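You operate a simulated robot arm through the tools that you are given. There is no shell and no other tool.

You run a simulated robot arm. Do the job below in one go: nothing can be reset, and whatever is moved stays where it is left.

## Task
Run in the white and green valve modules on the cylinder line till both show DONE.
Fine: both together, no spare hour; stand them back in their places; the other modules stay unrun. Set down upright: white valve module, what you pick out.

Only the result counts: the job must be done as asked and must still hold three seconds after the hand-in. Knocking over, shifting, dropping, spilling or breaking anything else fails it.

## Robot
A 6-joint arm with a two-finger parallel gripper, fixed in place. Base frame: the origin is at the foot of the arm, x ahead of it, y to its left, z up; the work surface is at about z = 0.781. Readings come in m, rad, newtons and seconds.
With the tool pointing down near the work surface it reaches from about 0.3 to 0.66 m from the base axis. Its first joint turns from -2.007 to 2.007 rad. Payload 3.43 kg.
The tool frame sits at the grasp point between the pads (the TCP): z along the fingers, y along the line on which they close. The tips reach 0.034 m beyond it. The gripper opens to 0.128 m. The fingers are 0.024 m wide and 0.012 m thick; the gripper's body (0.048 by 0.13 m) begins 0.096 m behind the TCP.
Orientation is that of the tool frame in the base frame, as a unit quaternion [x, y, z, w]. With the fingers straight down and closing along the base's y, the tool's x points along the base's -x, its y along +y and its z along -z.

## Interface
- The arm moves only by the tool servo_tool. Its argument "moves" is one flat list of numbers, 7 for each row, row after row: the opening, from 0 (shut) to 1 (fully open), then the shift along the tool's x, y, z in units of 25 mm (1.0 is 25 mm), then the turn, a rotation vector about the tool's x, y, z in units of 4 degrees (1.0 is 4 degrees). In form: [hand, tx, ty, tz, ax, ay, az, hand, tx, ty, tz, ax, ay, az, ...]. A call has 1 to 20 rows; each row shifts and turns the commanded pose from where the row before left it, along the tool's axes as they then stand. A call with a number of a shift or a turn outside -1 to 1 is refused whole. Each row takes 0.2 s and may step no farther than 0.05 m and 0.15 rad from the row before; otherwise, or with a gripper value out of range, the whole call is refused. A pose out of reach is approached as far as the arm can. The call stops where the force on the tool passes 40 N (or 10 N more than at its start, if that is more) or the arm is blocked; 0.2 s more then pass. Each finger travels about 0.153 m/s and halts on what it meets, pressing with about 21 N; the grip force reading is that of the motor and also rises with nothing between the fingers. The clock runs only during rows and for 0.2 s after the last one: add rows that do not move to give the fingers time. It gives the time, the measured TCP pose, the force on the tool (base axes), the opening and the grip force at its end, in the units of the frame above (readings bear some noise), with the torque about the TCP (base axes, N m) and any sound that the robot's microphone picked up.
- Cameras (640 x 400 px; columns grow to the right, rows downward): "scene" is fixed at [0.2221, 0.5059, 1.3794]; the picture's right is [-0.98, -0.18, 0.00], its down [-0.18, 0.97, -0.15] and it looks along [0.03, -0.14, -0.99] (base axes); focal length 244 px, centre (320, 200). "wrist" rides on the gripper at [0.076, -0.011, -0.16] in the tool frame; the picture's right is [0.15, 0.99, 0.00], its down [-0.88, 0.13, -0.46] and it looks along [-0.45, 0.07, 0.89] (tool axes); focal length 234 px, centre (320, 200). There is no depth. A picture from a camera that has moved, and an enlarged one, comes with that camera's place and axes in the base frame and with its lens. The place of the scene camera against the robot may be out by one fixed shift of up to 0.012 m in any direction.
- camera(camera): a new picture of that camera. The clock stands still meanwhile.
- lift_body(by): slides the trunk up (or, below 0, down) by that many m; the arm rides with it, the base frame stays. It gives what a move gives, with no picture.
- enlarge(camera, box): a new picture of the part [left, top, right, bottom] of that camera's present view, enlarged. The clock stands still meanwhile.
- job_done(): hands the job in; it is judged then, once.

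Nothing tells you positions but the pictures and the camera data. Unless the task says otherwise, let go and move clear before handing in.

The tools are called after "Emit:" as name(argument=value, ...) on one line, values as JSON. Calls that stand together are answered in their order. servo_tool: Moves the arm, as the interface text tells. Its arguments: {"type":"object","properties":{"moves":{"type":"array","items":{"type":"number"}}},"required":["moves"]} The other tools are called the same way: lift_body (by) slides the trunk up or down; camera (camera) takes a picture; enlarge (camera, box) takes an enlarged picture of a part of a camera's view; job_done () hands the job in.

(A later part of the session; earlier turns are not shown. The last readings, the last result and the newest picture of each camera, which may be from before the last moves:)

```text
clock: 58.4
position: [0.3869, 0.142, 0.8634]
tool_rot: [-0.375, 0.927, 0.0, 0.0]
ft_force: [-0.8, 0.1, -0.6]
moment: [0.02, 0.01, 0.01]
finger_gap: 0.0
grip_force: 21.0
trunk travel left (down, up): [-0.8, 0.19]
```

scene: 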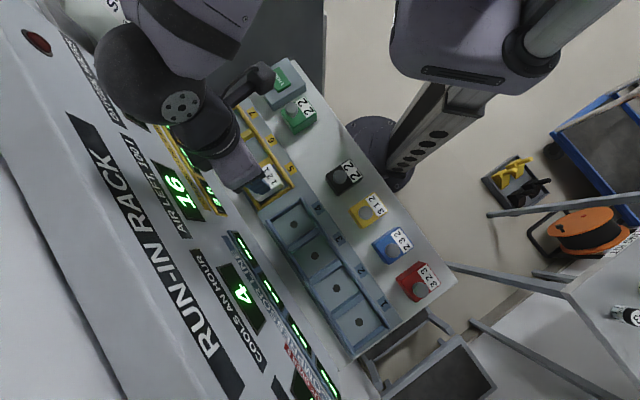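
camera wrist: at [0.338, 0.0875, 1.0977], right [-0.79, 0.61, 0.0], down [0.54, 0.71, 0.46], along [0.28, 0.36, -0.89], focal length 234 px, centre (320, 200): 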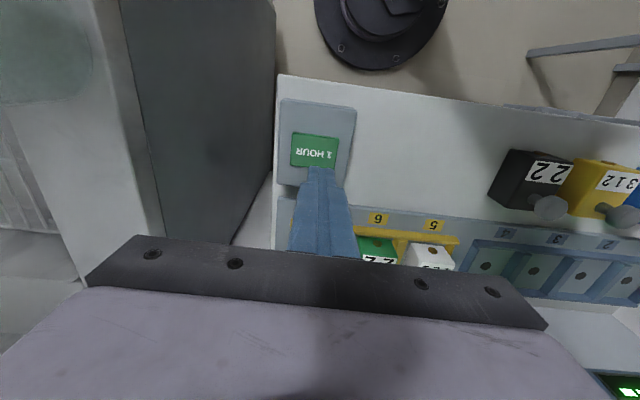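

Emit:
servo_tool(moves=[0, 0, 0, 0.04, 0, 0, 0, 0, 0, 0, 0.04, 0, 0, 0, 0, 0, 0, 0.04, 0, 0, 0, 0, 0, 0, 0.04, 0, 0, 0])

Emit:
enlarge(camera="scene", box=[240, 50, 340, 150])

```text
clock: 59.4
position: [0.3864, 0.1401, 0.8589]
tool_rot: [-0.375, 0.927, 0.0, 0.0]
ft_force: [-0.3, 0.0, 0.7]
moment: [-0.03, 0.0, 0.01]
finger_gap: 0.0
grip_force: 20.9
trunk travel left (down, up): [-0.8, 0.19]
```

```text
4.00 times, centred on (290, 100) of scene
camera zoom: at [0.2221, 0.5059, 1.3794], right [-0.98, -0.18, 0.0], down [-0.18, 0.97, -0.15], along [0.03, -0.14, -0.99], focal length 974 px, centre (440, 600)
```

zoom: 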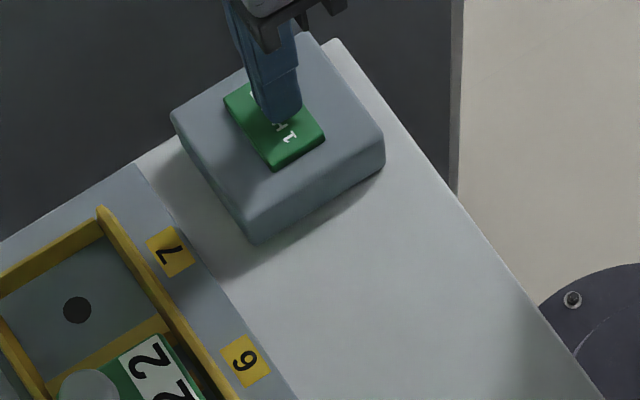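

The tip is now about over the button's middle but still not touching. Continuing.

Emit:
servo_tool(moves=[0, 0, 0, 0.04, 0, 0, 0, 0, 0, 0, 0.04, 0, 0, 0, 0, 0, 0, 0.04, 0, 0, 0])

Emit:
enlarge(camera="scene", box=[130, 50, 310, 230])

```text
clock: 60.2
position: [0.3863, 0.14, 0.8564]
tool_rot: [-0.375, 0.927, 0.0, 0.0]
ft_force: [0.4, -0.9, 0.0]
moment: [0.01, 0.0, -0.03]
finger_gap: 0.0001
grip_force: 21.1
trunk travel left (down, up): [-0.8, 0.19]
```

```text
2.22 times, centred on (220, 140) of scene
camera zoom: at [0.2221, 0.5059, 1.3794], right [-0.98, -0.18, 0.0], down [-0.18, 0.97, -0.15], along [0.03, -0.14, -0.99], focal length 541 px, centre (542, 333)
```

zoom: 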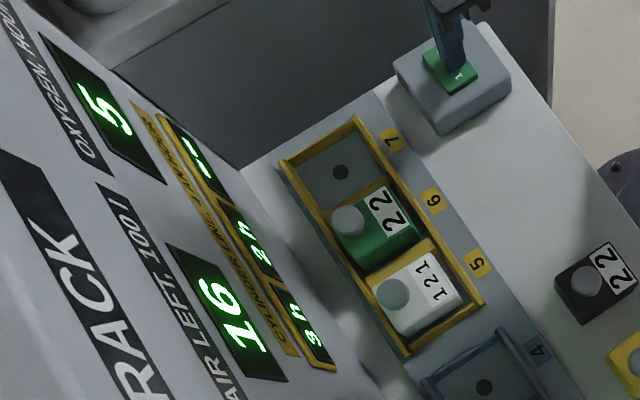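

Emit:
servo_tool(moves=[0, 0, 0, 0.04, 0, 0, 0, 0, 0, 0, 0.04, 0, 0, 0])

Emit:
servo_tool(moves=[0, 0, 0, 0.04, 0, 0, 0, 0, 0, 0, 0.04, 0, 0, 0])

Emit:
enlarge(camera="scene", box=[130, 50, 310, 230])

```text
clock: 60.8
position: [0.3867, 0.1397, 0.8538]
tool_rot: [-0.374, 0.927, 0.0, 0.0]
ft_force: [-1.0, 1.2, 2.6]
moment: [0.02, 0.02, -0.01]
finger_gap: 0.0001
grip_force: 21.3
trunk travel left (down, up): [-0.8, 0.19]
heard: click
```

```text
clock: 61.4
position: [0.3867, 0.1401, 0.8513]
tool_rot: [-0.375, 0.927, 0.0, 0.0]
ft_force: [-1.0, 0.8, 7.0]
moment: [0.05, 0.02, 0.01]
finger_gap: 0.0
grip_force: 21.2
trunk travel left (down, up): [-0.8, 0.19]
```

```text
2.22 times, centred on (220, 140) of scene
camera zoom: at [0.2221, 0.5059, 1.3794], right [-0.98, -0.18, 0.0], down [-0.18, 0.97, -0.15], along [0.03, -0.14, -0.99], focal length 541 px, centre (542, 333)
```

zoom: 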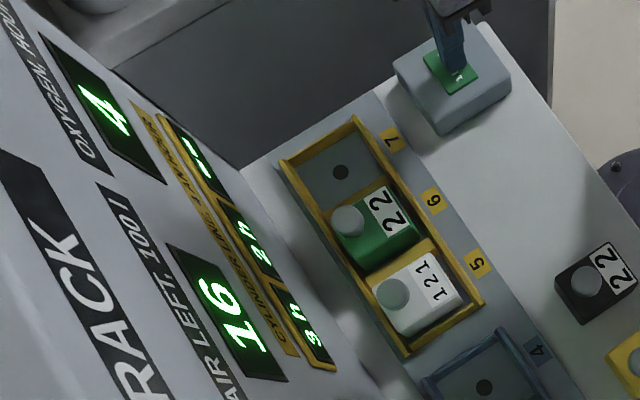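

Click heard, and oxygen went from 5 to 4. I'll zoom to see whether the bays counted.

Emit:
enlarge(camera="scene", box=[150, 90, 240, 210])

Emit:
enlarge(camera="scene", box=[190, 230, 350, 400])

```text
3.33 times, centred on (195, 150) of scene
camera zoom: at [0.2221, 0.5059, 1.3794], right [-0.98, -0.18, 0.0], down [-0.18, 0.97, -0.15], along [0.03, -0.14, -0.99], focal length 812 px, centre (737, 367)
```

zoom: 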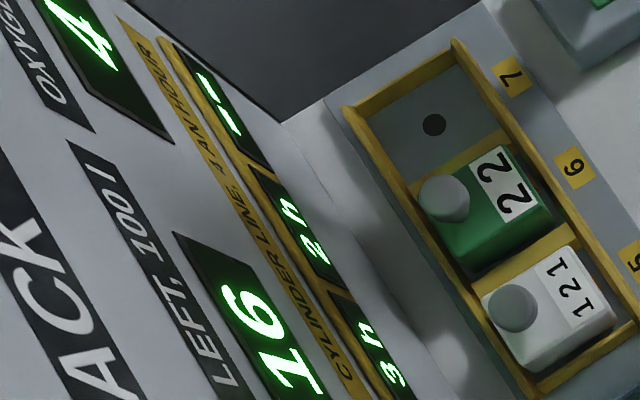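

```text
2.35 times, centred on (270, 315) of scene
camera zoom: at [0.2221, 0.5059, 1.3794], right [-0.98, -0.18, 0.0], down [-0.18, 0.97, -0.15], along [0.03, -0.14, -0.99], focal length 573 px, centre (438, -71)
```

zoom: 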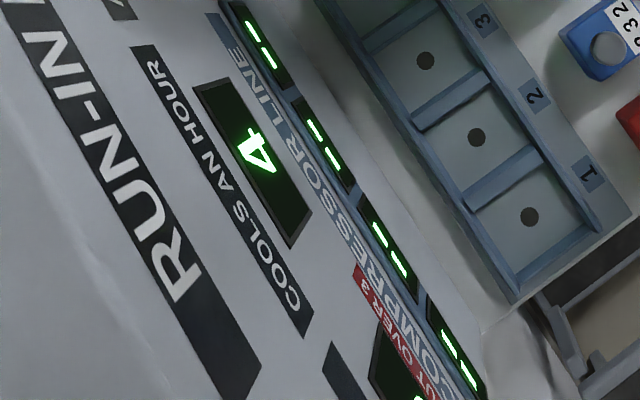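

Oxygen has ticked, but air and the bays have not yet. I'll hold still a second, without another press, to see whether they update.

Emit:
servo_tool(moves=[0, 0, 0, 0, 0, 0, 0, 0, 0, 0, 0, 0, 0, 0, 0, 0, 0, 0, 0, 0, 0, 0, 0, 0, 0, 0, 0, 0, 0, 0, 0, 0, 0, 0, 0])

Emit:
enlarge(camera="scene", box=[90, 60, 270, 220])

```text
clock: 62.6
position: [0.3865, 0.14, 0.8531]
tool_rot: [-0.374, 0.927, 0.0, 0.001]
ft_force: [0.7, 3.1, 8.4]
moment: [0.06, -0.05, 0.02]
finger_gap: 0.0
grip_force: 20.8
trunk travel left (down, up): [-0.8, 0.19]
```

```text
2.50 times, centred on (180, 140) of scene
camera zoom: at [0.2221, 0.5059, 1.3794], right [-0.98, -0.18, 0.0], down [-0.18, 0.97, -0.15], along [0.03, -0.14, -0.99], focal length 609 px, centre (670, 350)
```

zoom: 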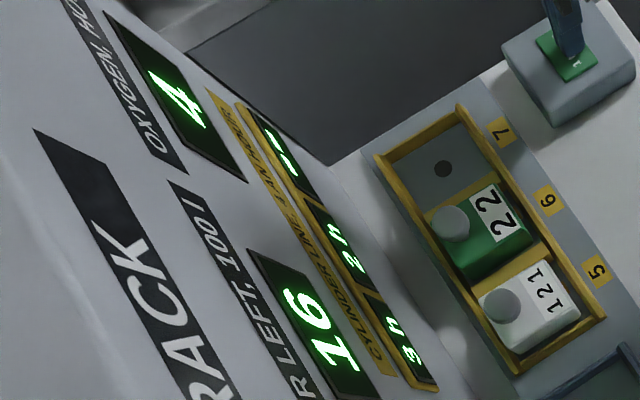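

Still unchanged. I'll release the button (rise clear) and wait a few seconds, then check again.

Emit:
servo_tool(moves=[0, 0, 0, -0.4, 0, 0, 0, 0, 0, 0, -0.4, 0, 0, 0, 0, 0, 0, 0, 0, 0, 0, 0, 0, 0, 0, 0, 0, 0, 0, 0, 0, 0, 0, 0, 0])

Emit:
enlarge(camera="scene", box=[90, 60, 270, 220])

Emit:
servo_tool(moves=[0, 0, 0, 0, 0, 0, 0, 0, 0, 0, 0, 0, 0, 0, 0, 0, 0, 0, 0, 0, 0, 0, 0, 0, 0, 0, 0, 0, 0, 0, 0, 0, 0, 0, 0, 0, 0, 0, 0, 0, 0, 0, 0, 0, 0, 0, 0, 0, 0, 0, 0, 0, 0, 0, 0, 0, 0, 0, 0, 0, 0, 0, 0, 0, 0, 0, 0, 0, 0, 0])

Emit:
enlarge(camera="scene", box=[90, 60, 270, 220])

Emit:
camera(camera="scene")

```text
clock: 63.8
position: [0.3884, 0.1402, 0.8722]
tool_rot: [-0.375, 0.927, 0.0, 0.0]
ft_force: [-0.2, 0.3, 0.0]
moment: [-0.03, -0.01, 0.0]
finger_gap: 0.0
grip_force: 20.6
trunk travel left (down, up): [-0.8, 0.19]
```

```text
2.50 times, centred on (180, 140) of scene
camera zoom: at [0.2221, 0.5059, 1.3794], right [-0.98, -0.18, 0.0], down [-0.18, 0.97, -0.15], along [0.03, -0.14, -0.99], focal length 609 px, centre (670, 350)
```

zoom: 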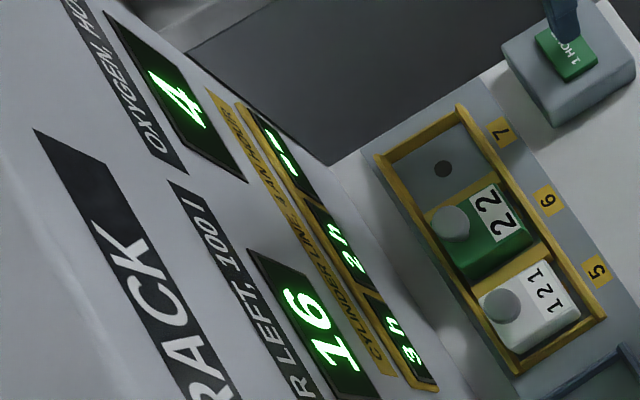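

```text
clock: 66.0
position: [0.3878, 0.1398, 0.8721]
tool_rot: [-0.375, 0.927, 0.001, 0.001]
ft_force: [0.2, 0.0, 0.6]
moment: [0.03, 0.0, -0.01]
finger_gap: 0.0
grip_force: 20.6
trunk travel left (down, up): [-0.8, 0.19]
```

```text
2.50 times, centred on (180, 140) of scene
camera zoom: at [0.2221, 0.5059, 1.3794], right [-0.98, -0.18, 0.0], down [-0.18, 0.97, -0.15], along [0.03, -0.14, -0.99], focal length 609 px, centre (670, 350)
```

zoom: 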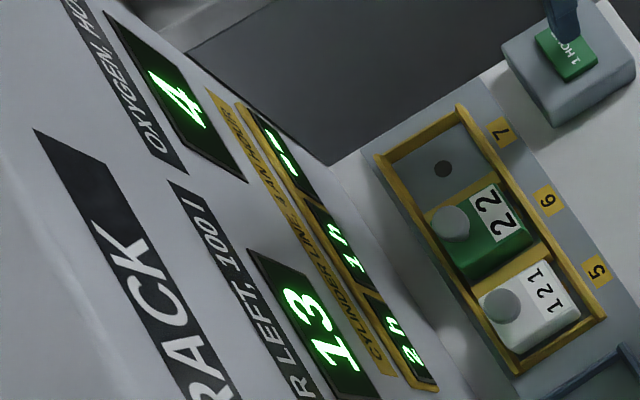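

```text
taken
```

scene: 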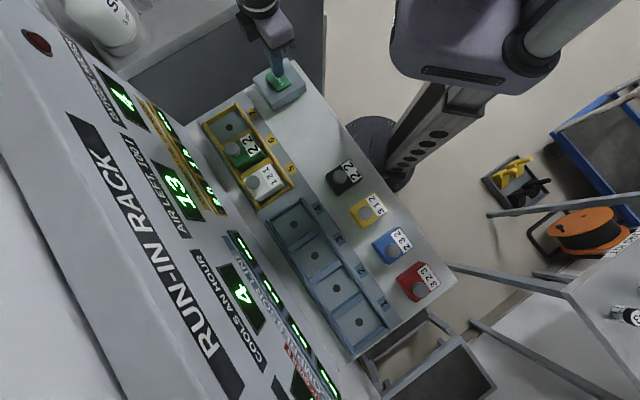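

The hour took a few seconds to run: bays now read 1 h and 2 h, and air is 13 (used 1 + 2). The next hour takes 2 + 2 = 4, which is right at the line's limit. Second press now.

Emit:
servo_tool(moves=[0, 0, 0, 0.4, 0, 0, 0, 0, 0, 0, 0.2, 0, 0, 0, 0, 0, 0, 0.1, 0, 0, 0, 0, 0, 0, 0.1, 0, 0, 0, 0, 0, 0, 0, 0, 0, 0])

Emit:
enlarge(camera="scene", box=[90, 60, 270, 220])

```text
clock: 67.2
position: [0.3873, 0.1398, 0.8532]
tool_rot: [-0.375, 0.927, 0.0, 0.001]
ft_force: [1.3, -0.4, 6.7]
moment: [-0.02, -0.04, -0.01]
finger_gap: 0.0001
grip_force: 21.0
trunk travel left (down, up): [-0.8, 0.19]
heard: click, click
```

```text
2.50 times, centred on (180, 140) of scene
camera zoom: at [0.2221, 0.5059, 1.3794], right [-0.98, -0.18, 0.0], down [-0.18, 0.97, -0.15], along [0.03, -0.14, -0.99], focal length 609 px, centre (670, 350)
```

zoom: 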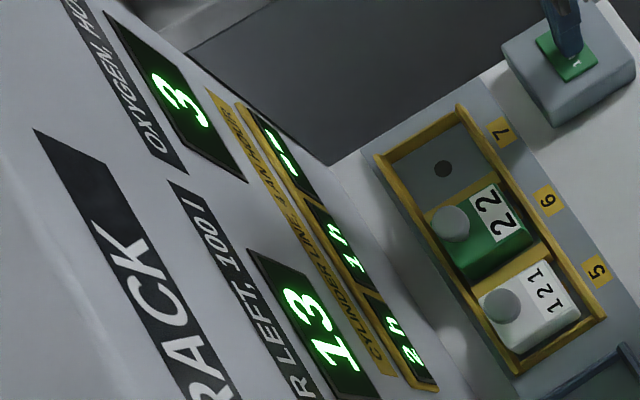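

Oxygen is 3: one hour started (the second click did not count). I'll release and wait for the hour to finish.

Emit:
servo_tool(moves=[0, 0, 0, -0.4, 0, 0, 0, 0, 0, 0, -0.4, 0, 0, 0, 0, 0, 0, 0, 0, 0, 0, 0, 0, 0, 0, 0, 0, 0, 0, 0, 0, 0, 0, 0, 0, 0, 0, 0, 0, 0, 0, 0, 0, 0, 0, 0, 0, 0, 0, 0, 0, 0, 0, 0, 0, 0, 0, 0, 0, 0, 0, 0, 0, 0, 0, 0, 0, 0, 0, 0, 0, 0, 0, 0, 0, 0, 0, 0, 0, 0, 0, 0, 0, 0, 0, 0, 0, 0, 0, 0, 0, 0, 0, 0, 0, 0, 0, 0, 0, 0, 0, 0, 0, 0, 0, 0, 0, 0, 0, 0, 0, 0, 0, 0, 0, 0, 0, 0, 0, 0, 0, 0, 0, 0, 0, 0, 0, 0, 0, 0, 0, 0, 0, 0, 0, 0, 0, 0, 0, 0])

Emit:
enlarge(camera="scene", box=[90, 60, 270, 220])

Emit:
enlarge(camera="scene", box=[150, 90, 240, 210])

```text
clock: 71.4
position: [0.3874, 0.1407, 0.8725]
tool_rot: [-0.375, 0.927, 0.0, 0.001]
ft_force: [-0.2, 0.0, 0.2]
moment: [-0.01, 0.0, 0.01]
finger_gap: 0.0
grip_force: 21.1
trunk travel left (down, up): [-0.8, 0.19]
```

```text
2.50 times, centred on (180, 140) of scene
camera zoom: at [0.2221, 0.5059, 1.3794], right [-0.98, -0.18, 0.0], down [-0.18, 0.97, -0.15], along [0.03, -0.14, -0.99], focal length 609 px, centre (670, 350)
```

zoom: 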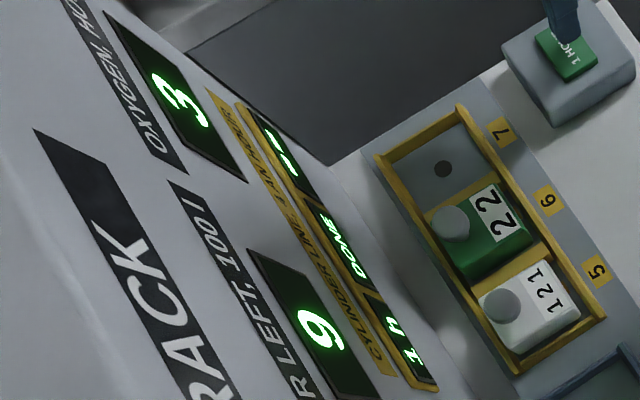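

```text
3.33 times, centred on (195, 150) of scene
camera zoom: at [0.2221, 0.5059, 1.3794], right [-0.98, -0.18, 0.0], down [-0.18, 0.97, -0.15], along [0.03, -0.14, -0.99], focal length 812 px, centre (737, 367)
```

zoom: 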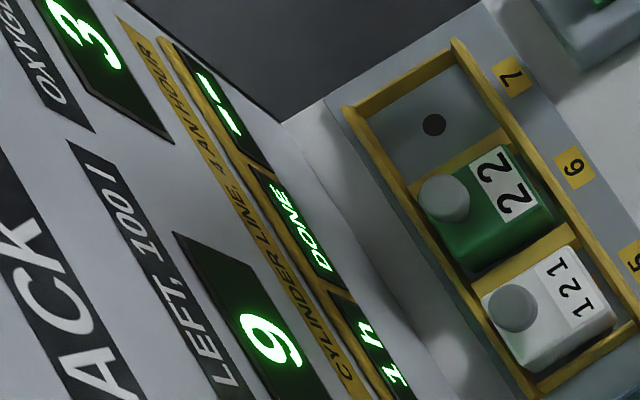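

Green shows DONE, white 1 h, air 9. Third and last press.

Emit:
servo_tool(moves=[0, 0, 0, 0.3, 0, 0, 0, 0, 0, 0, 0.2, 0, 0, 0, 0, 0, 0, 0.1, 0, 0, 0, 0, 0, 0, 0.1, 0, 0, 0, 0, 0, 0, 0.1, 0, 0, 0])

Emit:
enlarge(camera="scene", box=[90, 60, 270, 220])

```text
clock: 72.6
position: [0.3871, 0.1411, 0.8543]
tool_rot: [-0.374, 0.927, 0.0, -0.001]
ft_force: [-1.6, 0.2, 5.9]
moment: [0.0, 0.06, -0.02]
finger_gap: 0.0002
grip_force: 20.9
trunk travel left (down, up): [-0.8, 0.19]
heard: click
```

```text
2.50 times, centred on (180, 140) of scene
camera zoom: at [0.2221, 0.5059, 1.3794], right [-0.98, -0.18, 0.0], down [-0.18, 0.97, -0.15], along [0.03, -0.14, -0.99], focal length 609 px, centre (670, 350)
```

zoom: 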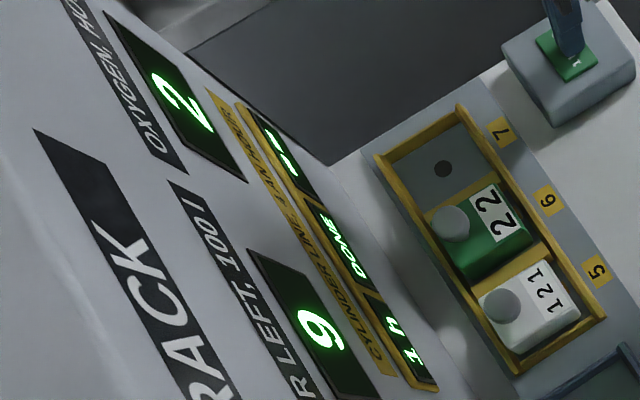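

One click, oxygen 2. I'll rise clear of the button and wait for the hour to finish.

Emit:
servo_tool(moves=[0, 0, 0, -0.8, 0, 0, 0, 0, 0, 0, -0.9, 0, 0, 0, 0, 0, 0, -0.9, 0, 0, 0, 0, 0, 0, -0.8, 0, 0, 0, 0, 0, 0, 0, 0, 0, 0, 0, 0, 0, 0, 0, 0, 0, 0, 0, 0, 0, 0, 0, 0, 0, 0, 0, 0, 0, 0, 0, 0, 0, 0, 0, 0, 0, 0, 0, 0, 0, 0, 0, 0, 0, 0, 0, 0, 0, 0, 0, 0, 0, 0, 0, 0, 0, 0, 0, 0, 0, 0, 0, 0, 0, 0, 0, 0, 0, 0, 0, 0, 0, 0, 0, 0, 0, 0, 0, 0, 0, 0, 0, 0, 0, 0, 0, 0, 0, 0, 0, 0, 0, 0, 0, 0, 0, 0, 0, 0, 0, 0, 0, 0, 0, 0, 0, 0, 0, 0, 0, 0, 0, 0, 0])

Emit:
enlarge(camera="scene", box=[90, 60, 270, 220])

Emit:
enlarge(camera="scene", box=[150, 90, 240, 210])

```text
clock: 76.8
position: [0.3854, 0.1406, 0.9391]
tool_rot: [-0.375, 0.927, -0.001, 0.0]
ft_force: [0.2, -0.5, 0.4]
moment: [-0.03, 0.0, 0.01]
finger_gap: 0.0
grip_force: 20.7
trunk travel left (down, up): [-0.8, 0.19]
```

```text
2.50 times, centred on (180, 140) of scene
camera zoom: at [0.2221, 0.5059, 1.3794], right [-0.98, -0.18, 0.0], down [-0.18, 0.97, -0.15], along [0.03, -0.14, -0.99], focal length 609 px, centre (670, 350)
```

zoom: 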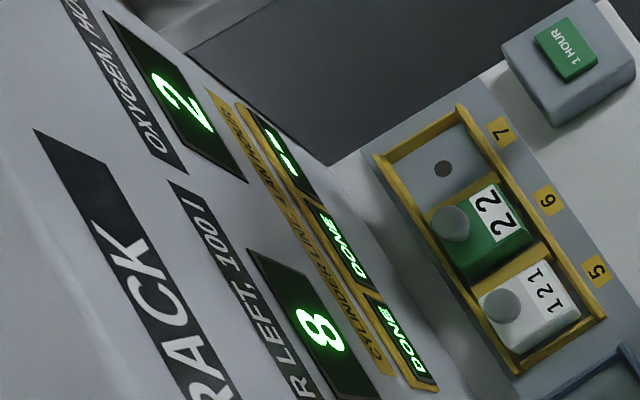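

```text
3.33 times, centred on (195, 150) of scene
camera zoom: at [0.2221, 0.5059, 1.3794], right [-0.98, -0.18, 0.0], down [-0.18, 0.97, -0.15], along [0.03, -0.14, -0.99], focal length 812 px, centre (737, 367)
```

zoom: 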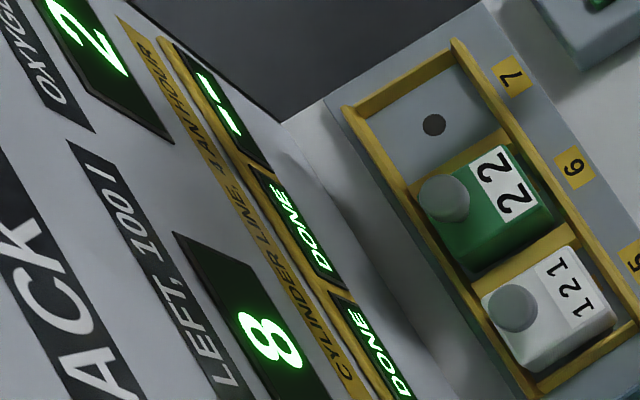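

Both show DONE with three hours used. Now I'll bring the green module back first, returning to above bay 6.

Emit:
servo_tool(moves=[0, -0.86, 0.5725, 0, 0, 0, 0, 0, -0.86, 0.5725, 0, 0, 0, 0, 0, -0.86, 0.5725, 0, 0, 0, 0, 0, -0.86, 0.5725, 0, 0, 0, 0, 0.2, -0.86, 0.5725, 0, 0, 0, 0, 0.56, -0.86, 0.5725, 0, 0, 0, 0, 0.56, -0.86, 0.5725, 0, 0, 0, 0, 0.56, -0.86, 0.5725, 0, 0, 0, 0, 0.56, 0, 0, 0, 0, 0, 0])

Emit:
camera(camera="wrist")

Emit:
enlarge(camera="wrist", box=[220, 60, 420, 220])

```text
clock: 78.8
position: [0.43, 0.3411, 0.9367]
tool_rot: [-0.375, 0.927, 0.0, 0.0]
ft_force: [-0.1, -0.2, 0.0]
moment: [-0.03, 0.02, 0.01]
finger_gap: 0.0717
grip_force: 0.1
trunk travel left (down, up): [-0.8, 0.19]
```

```text
taken
camera wrist: at [0.3842, 0.2807, 1.0961], right [-0.79, 0.61, 0.0], down [0.54, 0.71, 0.46], along [0.28, 0.36, -0.89], focal length 234 px, centre (320, 200)
```

wrist: 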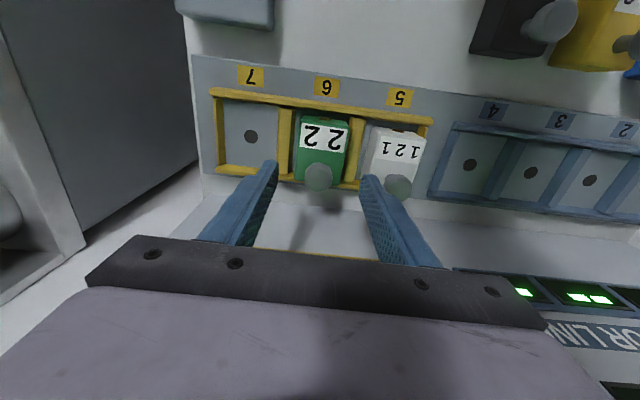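

```text
2.50 times, centred on (320, 140) of wrist
camera zoom: at [0.3842, 0.2807, 1.0961], right [-0.79, 0.61, 0.0], down [0.54, 0.71, 0.46], along [0.28, 0.36, -0.89], focal length 585 px, centre (320, 350)
```

zoom: 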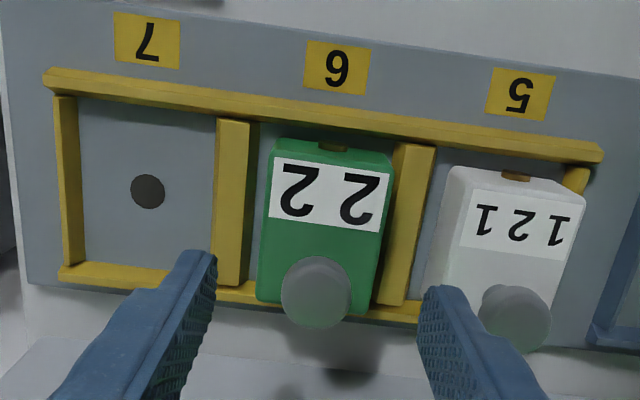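

Green sits where I left it. Descending with the same opening, then closing.

Emit:
servo_tool(moves=[0.56, 0, 0, 0.8, 0, 0, 0, 0.56, 0, 0, 0.9, 0, 0, 0, 0.56, 0, 0, 0.9, 0, 0, 0, 0.56, 0, 0, 0.8, 0, 0, 0, 0.56, 0, 0, 0.4, 0, 0, 0, 0.56, 0, 0, 0.12, 0, 0, 0, 0.56, 0, 0, 0, 0, 0, 0])

Emit:
enlarge(camera="wrist", box=[220, 100, 420, 260])

Emit:
servo_tool(moves=[0, 0, 0, 0, 0, 0, 0, 0, 0, 0, 0, 0, 0, 0, 0, 0, 0, 0, 0, 0, 0])

Emit:
enlarge(camera="wrist", box=[220, 100, 420, 260])

```text
clock: 80.4
position: [0.4308, 0.3414, 0.841]
tool_rot: [-0.375, 0.927, 0.0, -0.001]
ft_force: [-0.4, 0.3, 0.5]
moment: [-0.02, 0.04, 0.01]
finger_gap: 0.0717
grip_force: 0.0
trunk travel left (down, up): [-0.8, 0.19]
```

```text
2.50 times, centred on (320, 180) of wrist
camera zoom: at [0.3846, 0.2821, 0.9992], right [-0.79, 0.61, 0.0], down [0.54, 0.71, 0.46], along [0.28, 0.36, -0.89], focal length 585 px, centre (320, 250)
```

zoom: 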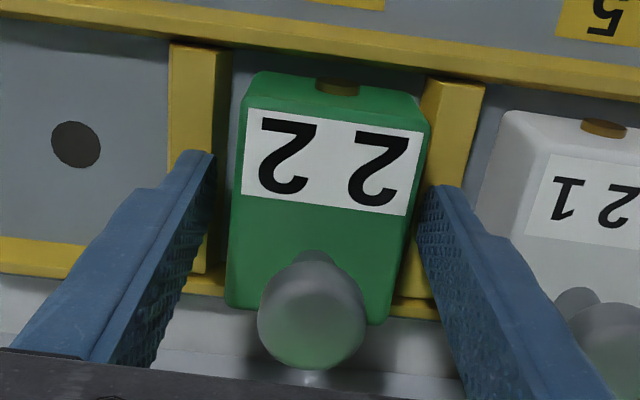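

```text
clock: 81.2
position: [0.4304, 0.3422, 0.8394]
tool_rot: [-0.375, 0.927, 0.001, -0.001]
ft_force: [-0.2, 0.1, 0.7]
moment: [0.04, -0.13, 0.0]
finger_gap: 0.0557
grip_force: 20.8
trunk travel left (down, up): [-0.8, 0.19]
```

```text
2.50 times, centred on (320, 180) of wrist
camera zoom: at [0.3846, 0.2821, 0.9992], right [-0.79, 0.61, 0.0], down [0.54, 0.71, 0.46], along [0.28, 0.36, -0.89], focal length 585 px, centre (320, 250)
```

zoom: 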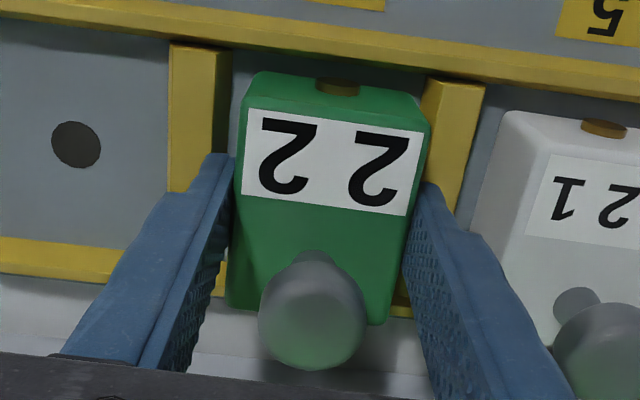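

Gripped at the same relative height. Lifting gently, then checking.

Emit:
servo_tool(moves=[0, 0, 0, -0.1, 0, 0, 0, 0, 0, 0, -0.2, 0, 0, 0, 0, 0, 0, -0.3, 0, 0, 0, 0, 0, 0, -0.3, 0, 0, 0, 0, 0, 0, -0.2, 0, 0, 0, 0, 0, 0, -0.1, 0, 0, 0, 0, 0, 0, 0, 0, 0, 0])

Emit:
enlarge(camera="wrist", box=[220, 100, 420, 260])

```text
clock: 82.8
position: [0.4319, 0.3427, 0.8698]
tool_rot: [-0.375, 0.927, 0.0, 0.0]
ft_force: [-0.3, -0.8, -3.1]
moment: [-0.01, 0.03, 0.02]
finger_gap: 0.0557
grip_force: 20.4
trunk travel left (down, up): [-0.8, 0.19]
```

```text
2.50 times, centred on (320, 180) of wrist
camera zoom: at [0.385, 0.2821, 1.0289], right [-0.79, 0.61, 0.0], down [0.54, 0.71, 0.46], along [0.28, 0.36, -0.89], focal length 585 px, centre (320, 250)
```

zoom: 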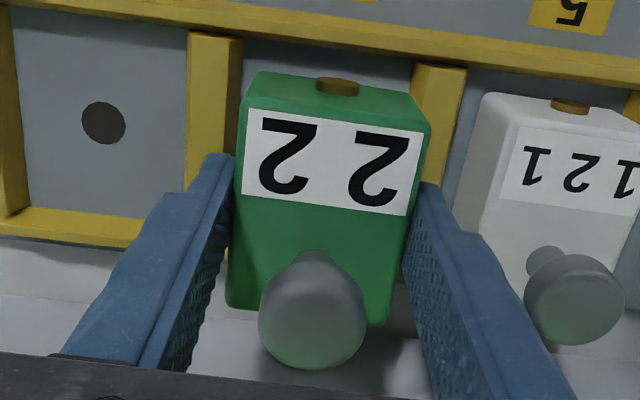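

Held well. Carrying it back to its spot along the reverse path.

Emit:
servo_tool(moves=[0, 0.216, 0, 0, 0, 0, 0, 0, 0.4, -0.036, 0, 0, 0, 0, 0, 0.4, -0.035, 0, 0, 0, 0, 0, 0.4, -0.035, 0, 0, 0, 0, 0, 0.4, -0.035, 0, 0, 0, 0, 0, 0.4, -0.035, 0, 0, 0, 0, 0, 0.4, -0.035, 0, 0, 0, 0, 0, 0.4, -0.035, 0, 0, 0, 0, 0, 0.4, -0.035, 0, 0, 0, 0, 0, 0.4, -0.035, 0, 0, 0, 0, 0, 0.4, -0.035, 0, 0, 0, 0, 0, 0.4, -0.035, 0, 0, 0, 0, 0, 0.4, -0.035, 0, 0, 0, 0, 0, 0.4, -0.035, 0, 0, 0, 0, 0, 0.4, -0.035, 0, 0, 0, 0, 0, 0.4, -0.035, 0, 0, 0, 0, 0, 0.2, -0.03, 0, 0, 0, 0, 0, 0, 0, 0, 0, 0, 0])

Emit:
enlarge(camera="wrist", box=[220, 100, 420, 260])

Emit:
servo_tool(moves=[0, 0, 0, 0.2, 0, 0, 0, 0, 0, 0, 0.4, 0, 0, 0, 0, 0, 0, 0.4, 0, 0, 0, 0, 0, 0, 0.3, 0, 0, 0, 0, 0, 0, 0.2, 0, 0, 0, 0, 0, 0, 0, 0, 0, 0])

```text
clock: 86.6
position: [0.3275, 0.2194, 0.8693]
tool_rot: [-0.375, 0.927, 0.001, 0.0]
ft_force: [0.6, -0.6, -3.5]
moment: [-0.03, -0.05, -0.01]
finger_gap: 0.0558
grip_force: 21.1
trunk travel left (down, up): [-0.8, 0.19]
```

```text
2.50 times, centred on (320, 180) of wrist
camera zoom: at [0.2794, 0.16, 1.0291], right [-0.79, 0.61, 0.0], down [0.54, 0.71, 0.46], along [0.28, 0.36, -0.89], focal length 585 px, centre (320, 250)
```

zoom: 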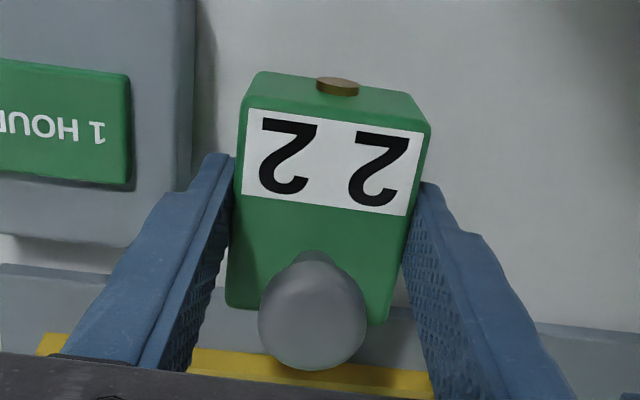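

```text
clock: 88.0
position: [0.325, 0.2191, 0.8315]
tool_rot: [-0.374, 0.927, 0.0, 0.0]
ft_force: [0.4, 0.4, -3.5]
moment: [-0.02, 0.02, -0.03]
finger_gap: 0.0559
grip_force: 21.0
trunk travel left (down, up): [-0.8, 0.19]
```

Over its spot; easing down in millimetre steps to contact.

Emit:
servo_tool(moves=[0, 0, 0, 0.04, 0, 0, 0, 0, 0, 0, 0.04, 0, 0, 0, 0, 0, 0, 0, 0, 0, 0])

Emit:
servo_tool(moves=[0, 0, 0, 0.04, 0, 0, 0, 0, 0, 0, 0, 0, 0, 0])

```text
clock: 88.8
position: [0.3253, 0.2202, 0.8313]
tool_rot: [-0.374, 0.927, 0.0, 0.0]
ft_force: [1.1, -0.3, -3.6]
moment: [0.0, 0.04, 0.0]
finger_gap: 0.0556
grip_force: 20.5
trunk travel left (down, up): [-0.8, 0.19]
```

```text
clock: 89.4
position: [0.3264, 0.2205, 0.8286]
tool_rot: [-0.375, 0.927, 0.0, -0.001]
ft_force: [0.4, -0.2, -2.4]
moment: [0.02, 0.01, 0.0]
finger_gap: 0.0558
grip_force: 21.8
trunk travel left (down, up): [-0.8, 0.19]
```

Emit:
servo_tool(moves=[0, 0, 0, 0.04, 0, 0, 0, 0, 0, 0, 0, 0, 0, 0])

Emit:
enlarge(camera="scene", box=[260, 60, 360, 160])

```text
clock: 90.0
position: [0.3244, 0.2219, 0.8287]
tool_rot: [-0.375, 0.927, 0.0, 0.0]
ft_force: [0.0, 0.3, -2.1]
moment: [0.01, -0.01, 0.0]
finger_gap: 0.0556
grip_force: 20.8
trunk travel left (down, up): [-0.8, 0.19]
```

```text
4.00 times, centred on (310, 110) of scene
camera zoom: at [0.2221, 0.5059, 1.3794], right [-0.98, -0.18, 0.0], down [-0.18, 0.97, -0.15], along [0.03, -0.14, -0.99], focal length 974 px, centre (360, 560)
```

zoom: 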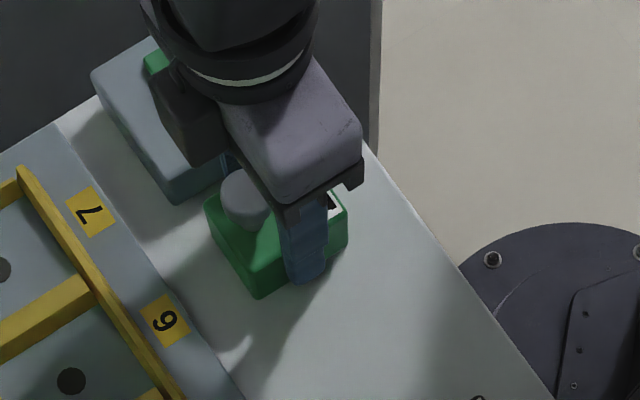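

Emit:
servo_tool(moves=[0, 0, 0, 0.03, 0, 0, 0, 0, 0, 0, 0, 0, 0, 0])

```text
clock: 90.6
position: [0.3256, 0.2203, 0.8275]
tool_rot: [-0.375, 0.927, 0.001, 0.001]
ft_force: [-0.4, -0.2, 6.2]
moment: [-0.21, 0.25, 0.03]
finger_gap: 0.0556
grip_force: 20.9
trunk travel left (down, up): [-0.8, 0.19]
```

Contact (6 N). Opening to the narrow 72 mm gap and rising straight up.

Emit:
servo_tool(moves=[0.56, 0, 0, 0, 0, 0, 0, 0.56, 0, 0, 0, 0, 0, 0, 0.56, 0, 0, 0, 0, 0, 0, 0.56, 0, 0, -0.3, 0, 0, 0, 0.56, 0, 0, -0.8, 0, 0, 0, 0.56, 0, 0, -1, 0, 0, 0, 0.56, 0, 0, -1, 0, 0, 0, 0.56, 0, 0, -1, 0, 0, 0, 0.56, 0, 0, -0.4, 0, 0, 0, 0.56, 0, 0, 0, 0, 0, 0])

Emit:
camera(camera="wrist")

Emit:
enlarge(camera="scene", box=[260, 60, 360, 160])

```text
clock: 92.8
position: [0.3259, 0.2212, 0.9397]
tool_rot: [-0.375, 0.927, 0.0, 0.0]
ft_force: [-0.6, 0.5, -0.3]
moment: [0.04, 0.01, -0.02]
finger_gap: 0.0717
grip_force: 0.0
trunk travel left (down, up): [-0.8, 0.19]
```

```text
taken
camera wrist: at [0.2791, 0.1596, 1.0992], right [-0.79, 0.61, 0.0], down [0.54, 0.71, 0.46], along [0.28, 0.36, -0.89], focal length 234 px, centre (320, 200)
```

wrist: 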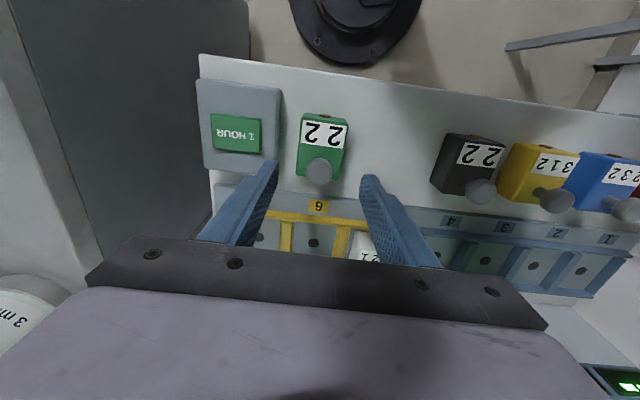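

```text
4.00 times, centred on (310, 110) of scene
camera zoom: at [0.2221, 0.5059, 1.3794], right [-0.98, -0.18, 0.0], down [-0.18, 0.97, -0.15], along [0.03, -0.14, -0.99], focal length 974 px, centre (360, 560)
```

zoom: 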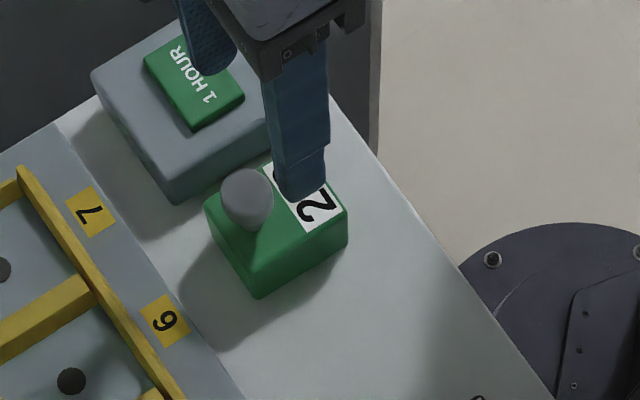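

Green is back exactly on its original spot. Now to bay 5 for the white module.

Emit:
servo_tool(moves=[0.56, -0.8, 0.5105, 0, 0, 0, 0, 0.56, -0.8, 0.5105, 0, 0, 0, 0, 0.56, -0.8, 0.5105, 0, 0, 0, 0, 0.56, -0.8, 0.5105, 0, 0, 0, 0, 0.56, -0.8, 0.5105, 0, 0, 0, 0, 0.56, -0.8, 0.5105, 0, 0, 0, 0, 0.56, -0.8, 0.5105, 0, 0, 0, 0, 0.56, -0.8, 0.5105, 0, 0, 0, 0, 0.56, 0, 0, 0, 0, 0, 0])

Emit:
enlarge(camera="wrist", box=[220, 60, 420, 220])

```text
clock: 94.8
position: [0.3692, 0.4045, 0.939]
tool_rot: [-0.374, 0.928, 0.0, -0.001]
ft_force: [-0.7, 0.4, -0.1]
moment: [-0.01, 0.04, 0.02]
finger_gap: 0.0715
grip_force: 0.0
trunk travel left (down, up): [-0.8, 0.19]
```

```text
2.50 times, centred on (320, 140) of wrist
camera zoom: at [0.3225, 0.3453, 1.099], right [-0.79, 0.61, 0.0], down [0.54, 0.71, 0.46], along [0.28, 0.36, -0.89], focal length 585 px, centre (320, 350)
```

zoom: 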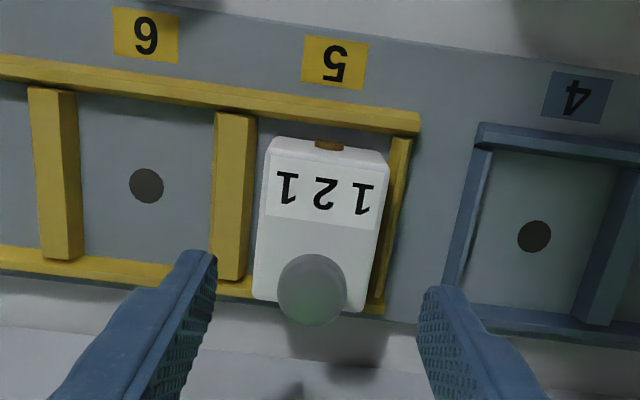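

Aligned. Descending and closing on white.

Emit:
servo_tool(moves=[0.56, 0, 0, 0.8, 0, 0, 0, 0.56, 0, 0, 0.9, 0, 0, 0, 0.56, 0, 0, 0.9, 0, 0, 0, 0.56, 0, 0, 0.8, 0, 0, 0, 0.56, 0, 0, 0.4, 0, 0, 0, 0.56, 0, 0, 0.1, 0, 0, 0, 0.56, 0, 0, 0, 0, 0, 0])

Emit:
enlarge(camera="wrist", box=[220, 100, 420, 260])

Emit:
servo_tool(moves=[0, 0, 0, 0, 0, 0, 0, 0, 0, 0, 0, 0, 0, 0, 0, 0, 0, 0, 0, 0, 0])

Emit:
enlarge(camera="wrist", box=[220, 100, 420, 260])

```text
clock: 96.4
position: [0.3707, 0.406, 0.8424]
tool_rot: [-0.375, 0.927, 0.0, 0.001]
ft_force: [1.1, 0.0, -0.6]
moment: [-0.01, 0.03, -0.01]
finger_gap: 0.0717
grip_force: 0.0
trunk travel left (down, up): [-0.8, 0.19]
```

```text
2.50 times, centred on (320, 180) of wrist
camera zoom: at [0.3236, 0.3463, 1.001], right [-0.79, 0.61, 0.0], down [0.54, 0.71, 0.46], along [0.28, 0.36, -0.89], focal length 585 px, centre (320, 250)
```

zoom: 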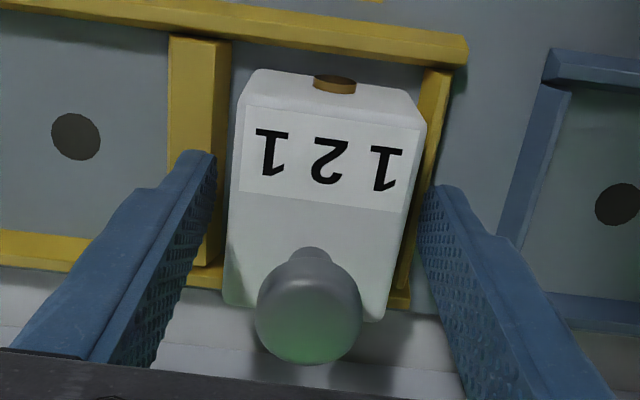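

```text
clock: 97.2
position: [0.3706, 0.4058, 0.8418]
tool_rot: [-0.375, 0.927, 0.0, 0.0]
ft_force: [0.1, -1.0, 0.8]
moment: [0.06, -0.08, -0.03]
finger_gap: 0.0556
grip_force: 20.8
trunk travel left (down, up): [-0.8, 0.19]
```

```text
2.50 times, centred on (320, 180) of wrist
camera zoom: at [0.3237, 0.3463, 1.0011], right [-0.79, 0.61, 0.0], down [0.54, 0.71, 0.46], along [0.28, 0.36, -0.89], focal length 585 px, centre (320, 250)
```

zoom: 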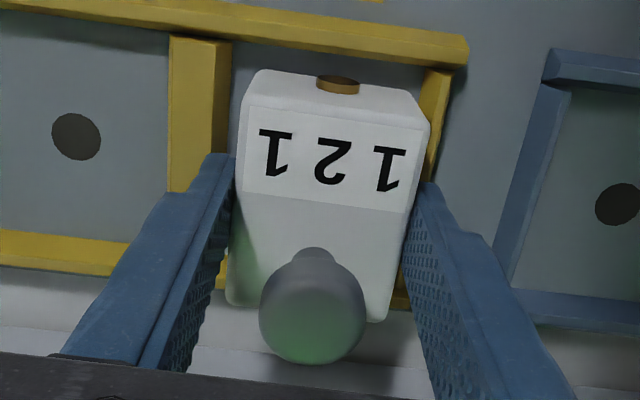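

The grip is about 2 mm higher than before. To be safe I'll reopen, lower 2 mm and close again.

Emit:
servo_tool(moves=[0.56, 0, 0, 0, 0, 0, 0, 0.56, 0, 0, 0, 0, 0, 0, 0.56, 0, 0, 0.04, 0, 0, 0, 0.56, 0, 0, 0.03, 0, 0, 0, 0.56, 0, 0, 0, 0, 0, 0])

Emit:
servo_tool(moves=[0, 0, 0, 0, 0, 0, 0, 0, 0, 0, 0, 0, 0, 0, 0, 0, 0, 0, 0, 0, 0])

Emit:
enlarge(camera="wrist", box=[220, 100, 420, 260])

Emit:
servo_tool(moves=[0, 0, 0, -0.1, 0, 0, 0, 0, 0, 0, -0.1, 0, 0, 0, 0, 0, 0, -0.2, 0, 0, 0, 0, 0, 0, 0, 0, 0, 0])

Emit:
enlarge(camera="wrist", box=[220, 100, 420, 260])

```text
clock: 98.4
position: [0.37, 0.4061, 0.8403]
tool_rot: [-0.374, 0.927, 0.0, 0.0]
ft_force: [-0.9, 0.0, -0.6]
moment: [-0.01, 0.03, 0.01]
finger_gap: 0.0717
grip_force: 0.2
trunk travel left (down, up): [-0.8, 0.19]
```

```text
clock: 99.2
position: [0.3712, 0.4073, 0.8399]
tool_rot: [-0.374, 0.927, 0.001, -0.001]
ft_force: [1.1, -0.2, -0.3]
moment: [-0.04, -0.08, -0.02]
finger_gap: 0.0556
grip_force: 21.2
trunk travel left (down, up): [-0.8, 0.19]
```

```text
2.50 times, centred on (320, 180) of wrist
camera zoom: at [0.3234, 0.3461, 0.9993], right [-0.79, 0.61, 0.0], down [0.54, 0.71, 0.46], along [0.28, 0.36, -0.89], focal length 585 px, centre (320, 250)
```

zoom: 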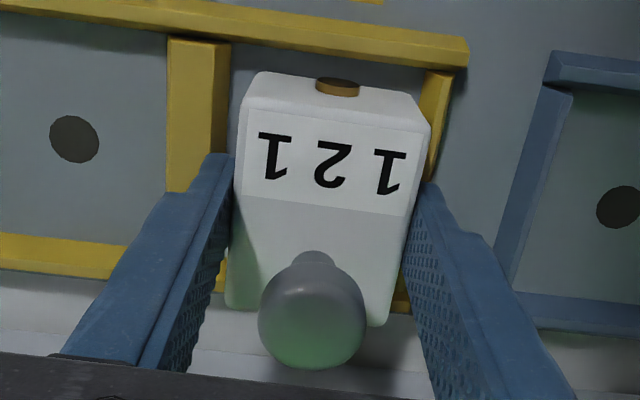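

```text
clock: 100.2
position: [0.37, 0.4067, 0.8498]
tool_rot: [-0.375, 0.927, -0.001, 0.0]
ft_force: [-0.9, -0.4, -2.5]
moment: [0.02, 0.01, -0.04]
finger_gap: 0.0556
grip_force: 21.5
trunk travel left (down, up): [-0.8, 0.19]
```

```text
2.50 times, centred on (320, 180) of wrist
camera zoom: at [0.3234, 0.3459, 1.0098], right [-0.79, 0.61, 0.0], down [0.54, 0.71, 0.46], along [0.28, 0.36, -0.89], focal length 585 px, centre (320, 250)
```

zoom: 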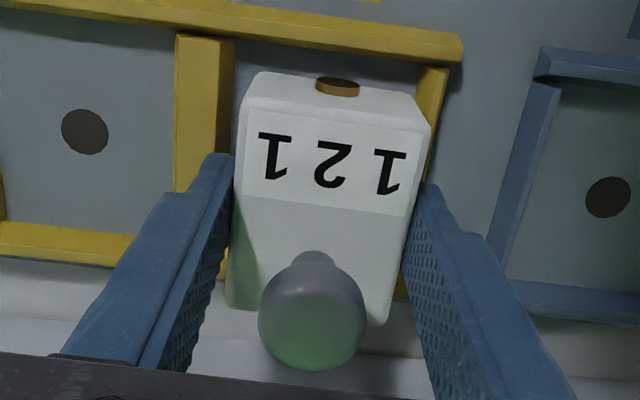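

Same relative grip as before, and it lifts cleanly. Raising more and carrying it back to its spot.

Emit:
servo_tool(moves=[0, 0, 0, -0.3, 0, 0, 0, 0, 0, 0, -0.3, 0, 0, 0, 0, 0, 0, -0.2, 0, 0, 0, 0, 0.2, 0, 0, 0, 0, 0, 0, 0.4, -0.02, 0, 0, 0, 0, 0, 0.4, -0.02, 0, 0, 0, 0, 0, 0.4, -0.02, 0, 0, 0, 0, 0, 0.4, -0.02, 0, 0, 0, 0, 0, 0.4, -0.02, 0, 0, 0, 0, 0, 0.4, -0.02, 0, 0, 0, 0, 0, 0.4, -0.02, 0, 0, 0, 0, 0, 0.4, -0.02, 0, 0, 0, 0, 0, 0.4, -0.02, 0, 0, 0, 0, 0, 0.2, 0, 0, 0, 0, 0])

Emit:
enlarge(camera="wrist", box=[220, 100, 420, 260])

Emit:
servo_tool(moves=[0, 0.3, -0.01, 0, 0, 0, 0, 0, 0.4, -0.02, 0, 0, 0, 0, 0, 0.4, -0.02, 0, 0, 0, 0, 0, 0.4, -0.02, 0, 0, 0, 0, 0, 0.4, -0.02, 0, 0, 0, 0, 0, 0.4, -0.01, 0, 0, 0, 0, 0, 0.14, 0, 0, 0, 0, 0, 0, 0, 0, 0, 0, 0, 0])

Emit:
camera(camera="wrist")

```text
clock: 103.2
position: [0.3006, 0.3331, 0.87]
tool_rot: [-0.375, 0.927, 0.0, 0.0]
ft_force: [0.2, -0.7, -3.5]
moment: [0.0, 0.05, 0.0]
finger_gap: 0.0557
grip_force: 21.1
trunk travel left (down, up): [-0.8, 0.19]
```

```text
2.50 times, centred on (320, 180) of wrist
camera zoom: at [0.2538, 0.2723, 1.0298], right [-0.79, 0.61, 0.0], down [0.54, 0.71, 0.46], along [0.28, 0.36, -0.89], focal length 585 px, centre (320, 250)
```

zoom: 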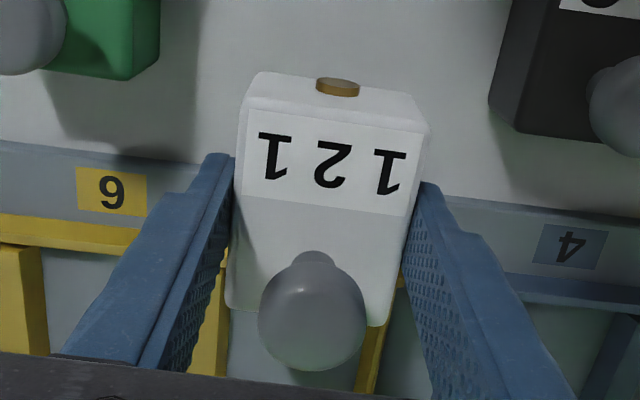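

```text
clock: 105.0
position: [0.2587, 0.2899, 0.8703]
tool_rot: [-0.375, 0.927, 0.001, 0.0]
ft_force: [0.2, 0.1, -2.7]
moment: [-0.01, 0.03, -0.02]
finger_gap: 0.0555
grip_force: 21.2
trunk travel left (down, up): [-0.8, 0.19]
```

```text
taken
camera wrist: at [0.2123, 0.229, 1.0303], right [-0.79, 0.61, 0.0], down [0.54, 0.71, 0.46], along [0.28, 0.36, -0.89], focal length 234 px, centre (320, 200)
```

wrist: 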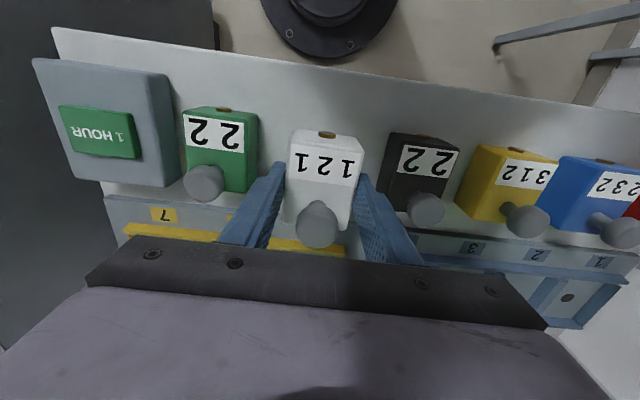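

Over white's spot. Lowering, then small steps to contact.

Emit:
servo_tool(moves=[0, 0, 0, 0.2, 0, 0, 0, 0, 0, 0, 0.4, 0, 0, 0, 0, 0, 0, 0.4, 0, 0, 0, 0, 0, 0, 0.3, 0, 0, 0, 0, 0, 0, 0.2, 0, 0, 0, 0, 0, 0, 0.04, 0, 0, 0, 0, 0, 0, 0, 0, 0, 0])

Emit:
servo_tool(moves=[0, 0, 0, 0.04, 0, 0, 0, 0, 0, 0, 0, 0, 0, 0])

```text
clock: 106.6
position: [0.2582, 0.2877, 0.8323]
tool_rot: [-0.374, 0.927, 0.0, 0.0]
ft_force: [-0.1, -0.3, -3.6]
moment: [0.0, 0.03, -0.01]
finger_gap: 0.0557
grip_force: 20.4
trunk travel left (down, up): [-0.8, 0.19]
```

```text
clock: 107.2
position: [0.258, 0.2878, 0.8305]
tool_rot: [-0.375, 0.927, 0.0, 0.001]
ft_force: [0.9, -0.2, -2.6]
moment: [-0.01, 0.02, -0.01]
finger_gap: 0.0558
grip_force: 21.2
trunk travel left (down, up): [-0.8, 0.19]
```

Emit:
servo_tool(moves=[0, 0, 0, 0.04, 0, 0, 0, 0, 0, 0, 0, 0, 0, 0])

Emit:
servo_tool(moves=[0, 0, 0, 0.03, 0, 0, 0, 0, 0, 0, 0, 0, 0, 0])

```text
clock: 107.8
position: [0.2591, 0.289, 0.831]
tool_rot: [-0.374, 0.927, 0.0, 0.0]
ft_force: [0.3, -0.9, -2.4]
moment: [-0.01, 0.01, 0.01]
finger_gap: 0.0557
grip_force: 20.8
trunk travel left (down, up): [-0.8, 0.19]
```

```text
clock: 108.4
position: [0.2575, 0.2883, 0.8298]
tool_rot: [-0.374, 0.927, -0.001, 0.001]
ft_force: [-0.2, 0.7, -2.7]
moment: [-0.01, 0.0, -0.01]
finger_gap: 0.0556
grip_force: 20.6
trunk travel left (down, up): [-0.8, 0.19]
```

Emit:
servo_tool(moves=[0, 0, 0, 0.03, 0, 0, 0, 0, 0, 0, 0, 0, 0, 0])

Emit:
servo_tool(moves=[0, 0, 0, 0.03, 0, 0, 0, 0, 0, 0, 0, 0, 0, 0])

```text
clock: 109.0
position: [0.2582, 0.288, 0.827]
tool_rot: [-0.375, 0.927, 0.0, 0.0]
ft_force: [-0.3, -0.7, -2.9]
moment: [-0.01, 0.0, -0.01]
finger_gap: 0.0558
grip_force: 21.2
trunk travel left (down, up): [-0.8, 0.19]
```

```text
clock: 109.6
position: [0.2587, 0.2891, 0.8285]
tool_rot: [-0.374, 0.927, -0.001, 0.001]
ft_force: [1.2, -0.7, 5.2]
moment: [-0.33, 0.1, 0.08]
finger_gap: 0.0557
grip_force: 20.7
trunk travel left (down, up): [-0.8, 0.19]
```

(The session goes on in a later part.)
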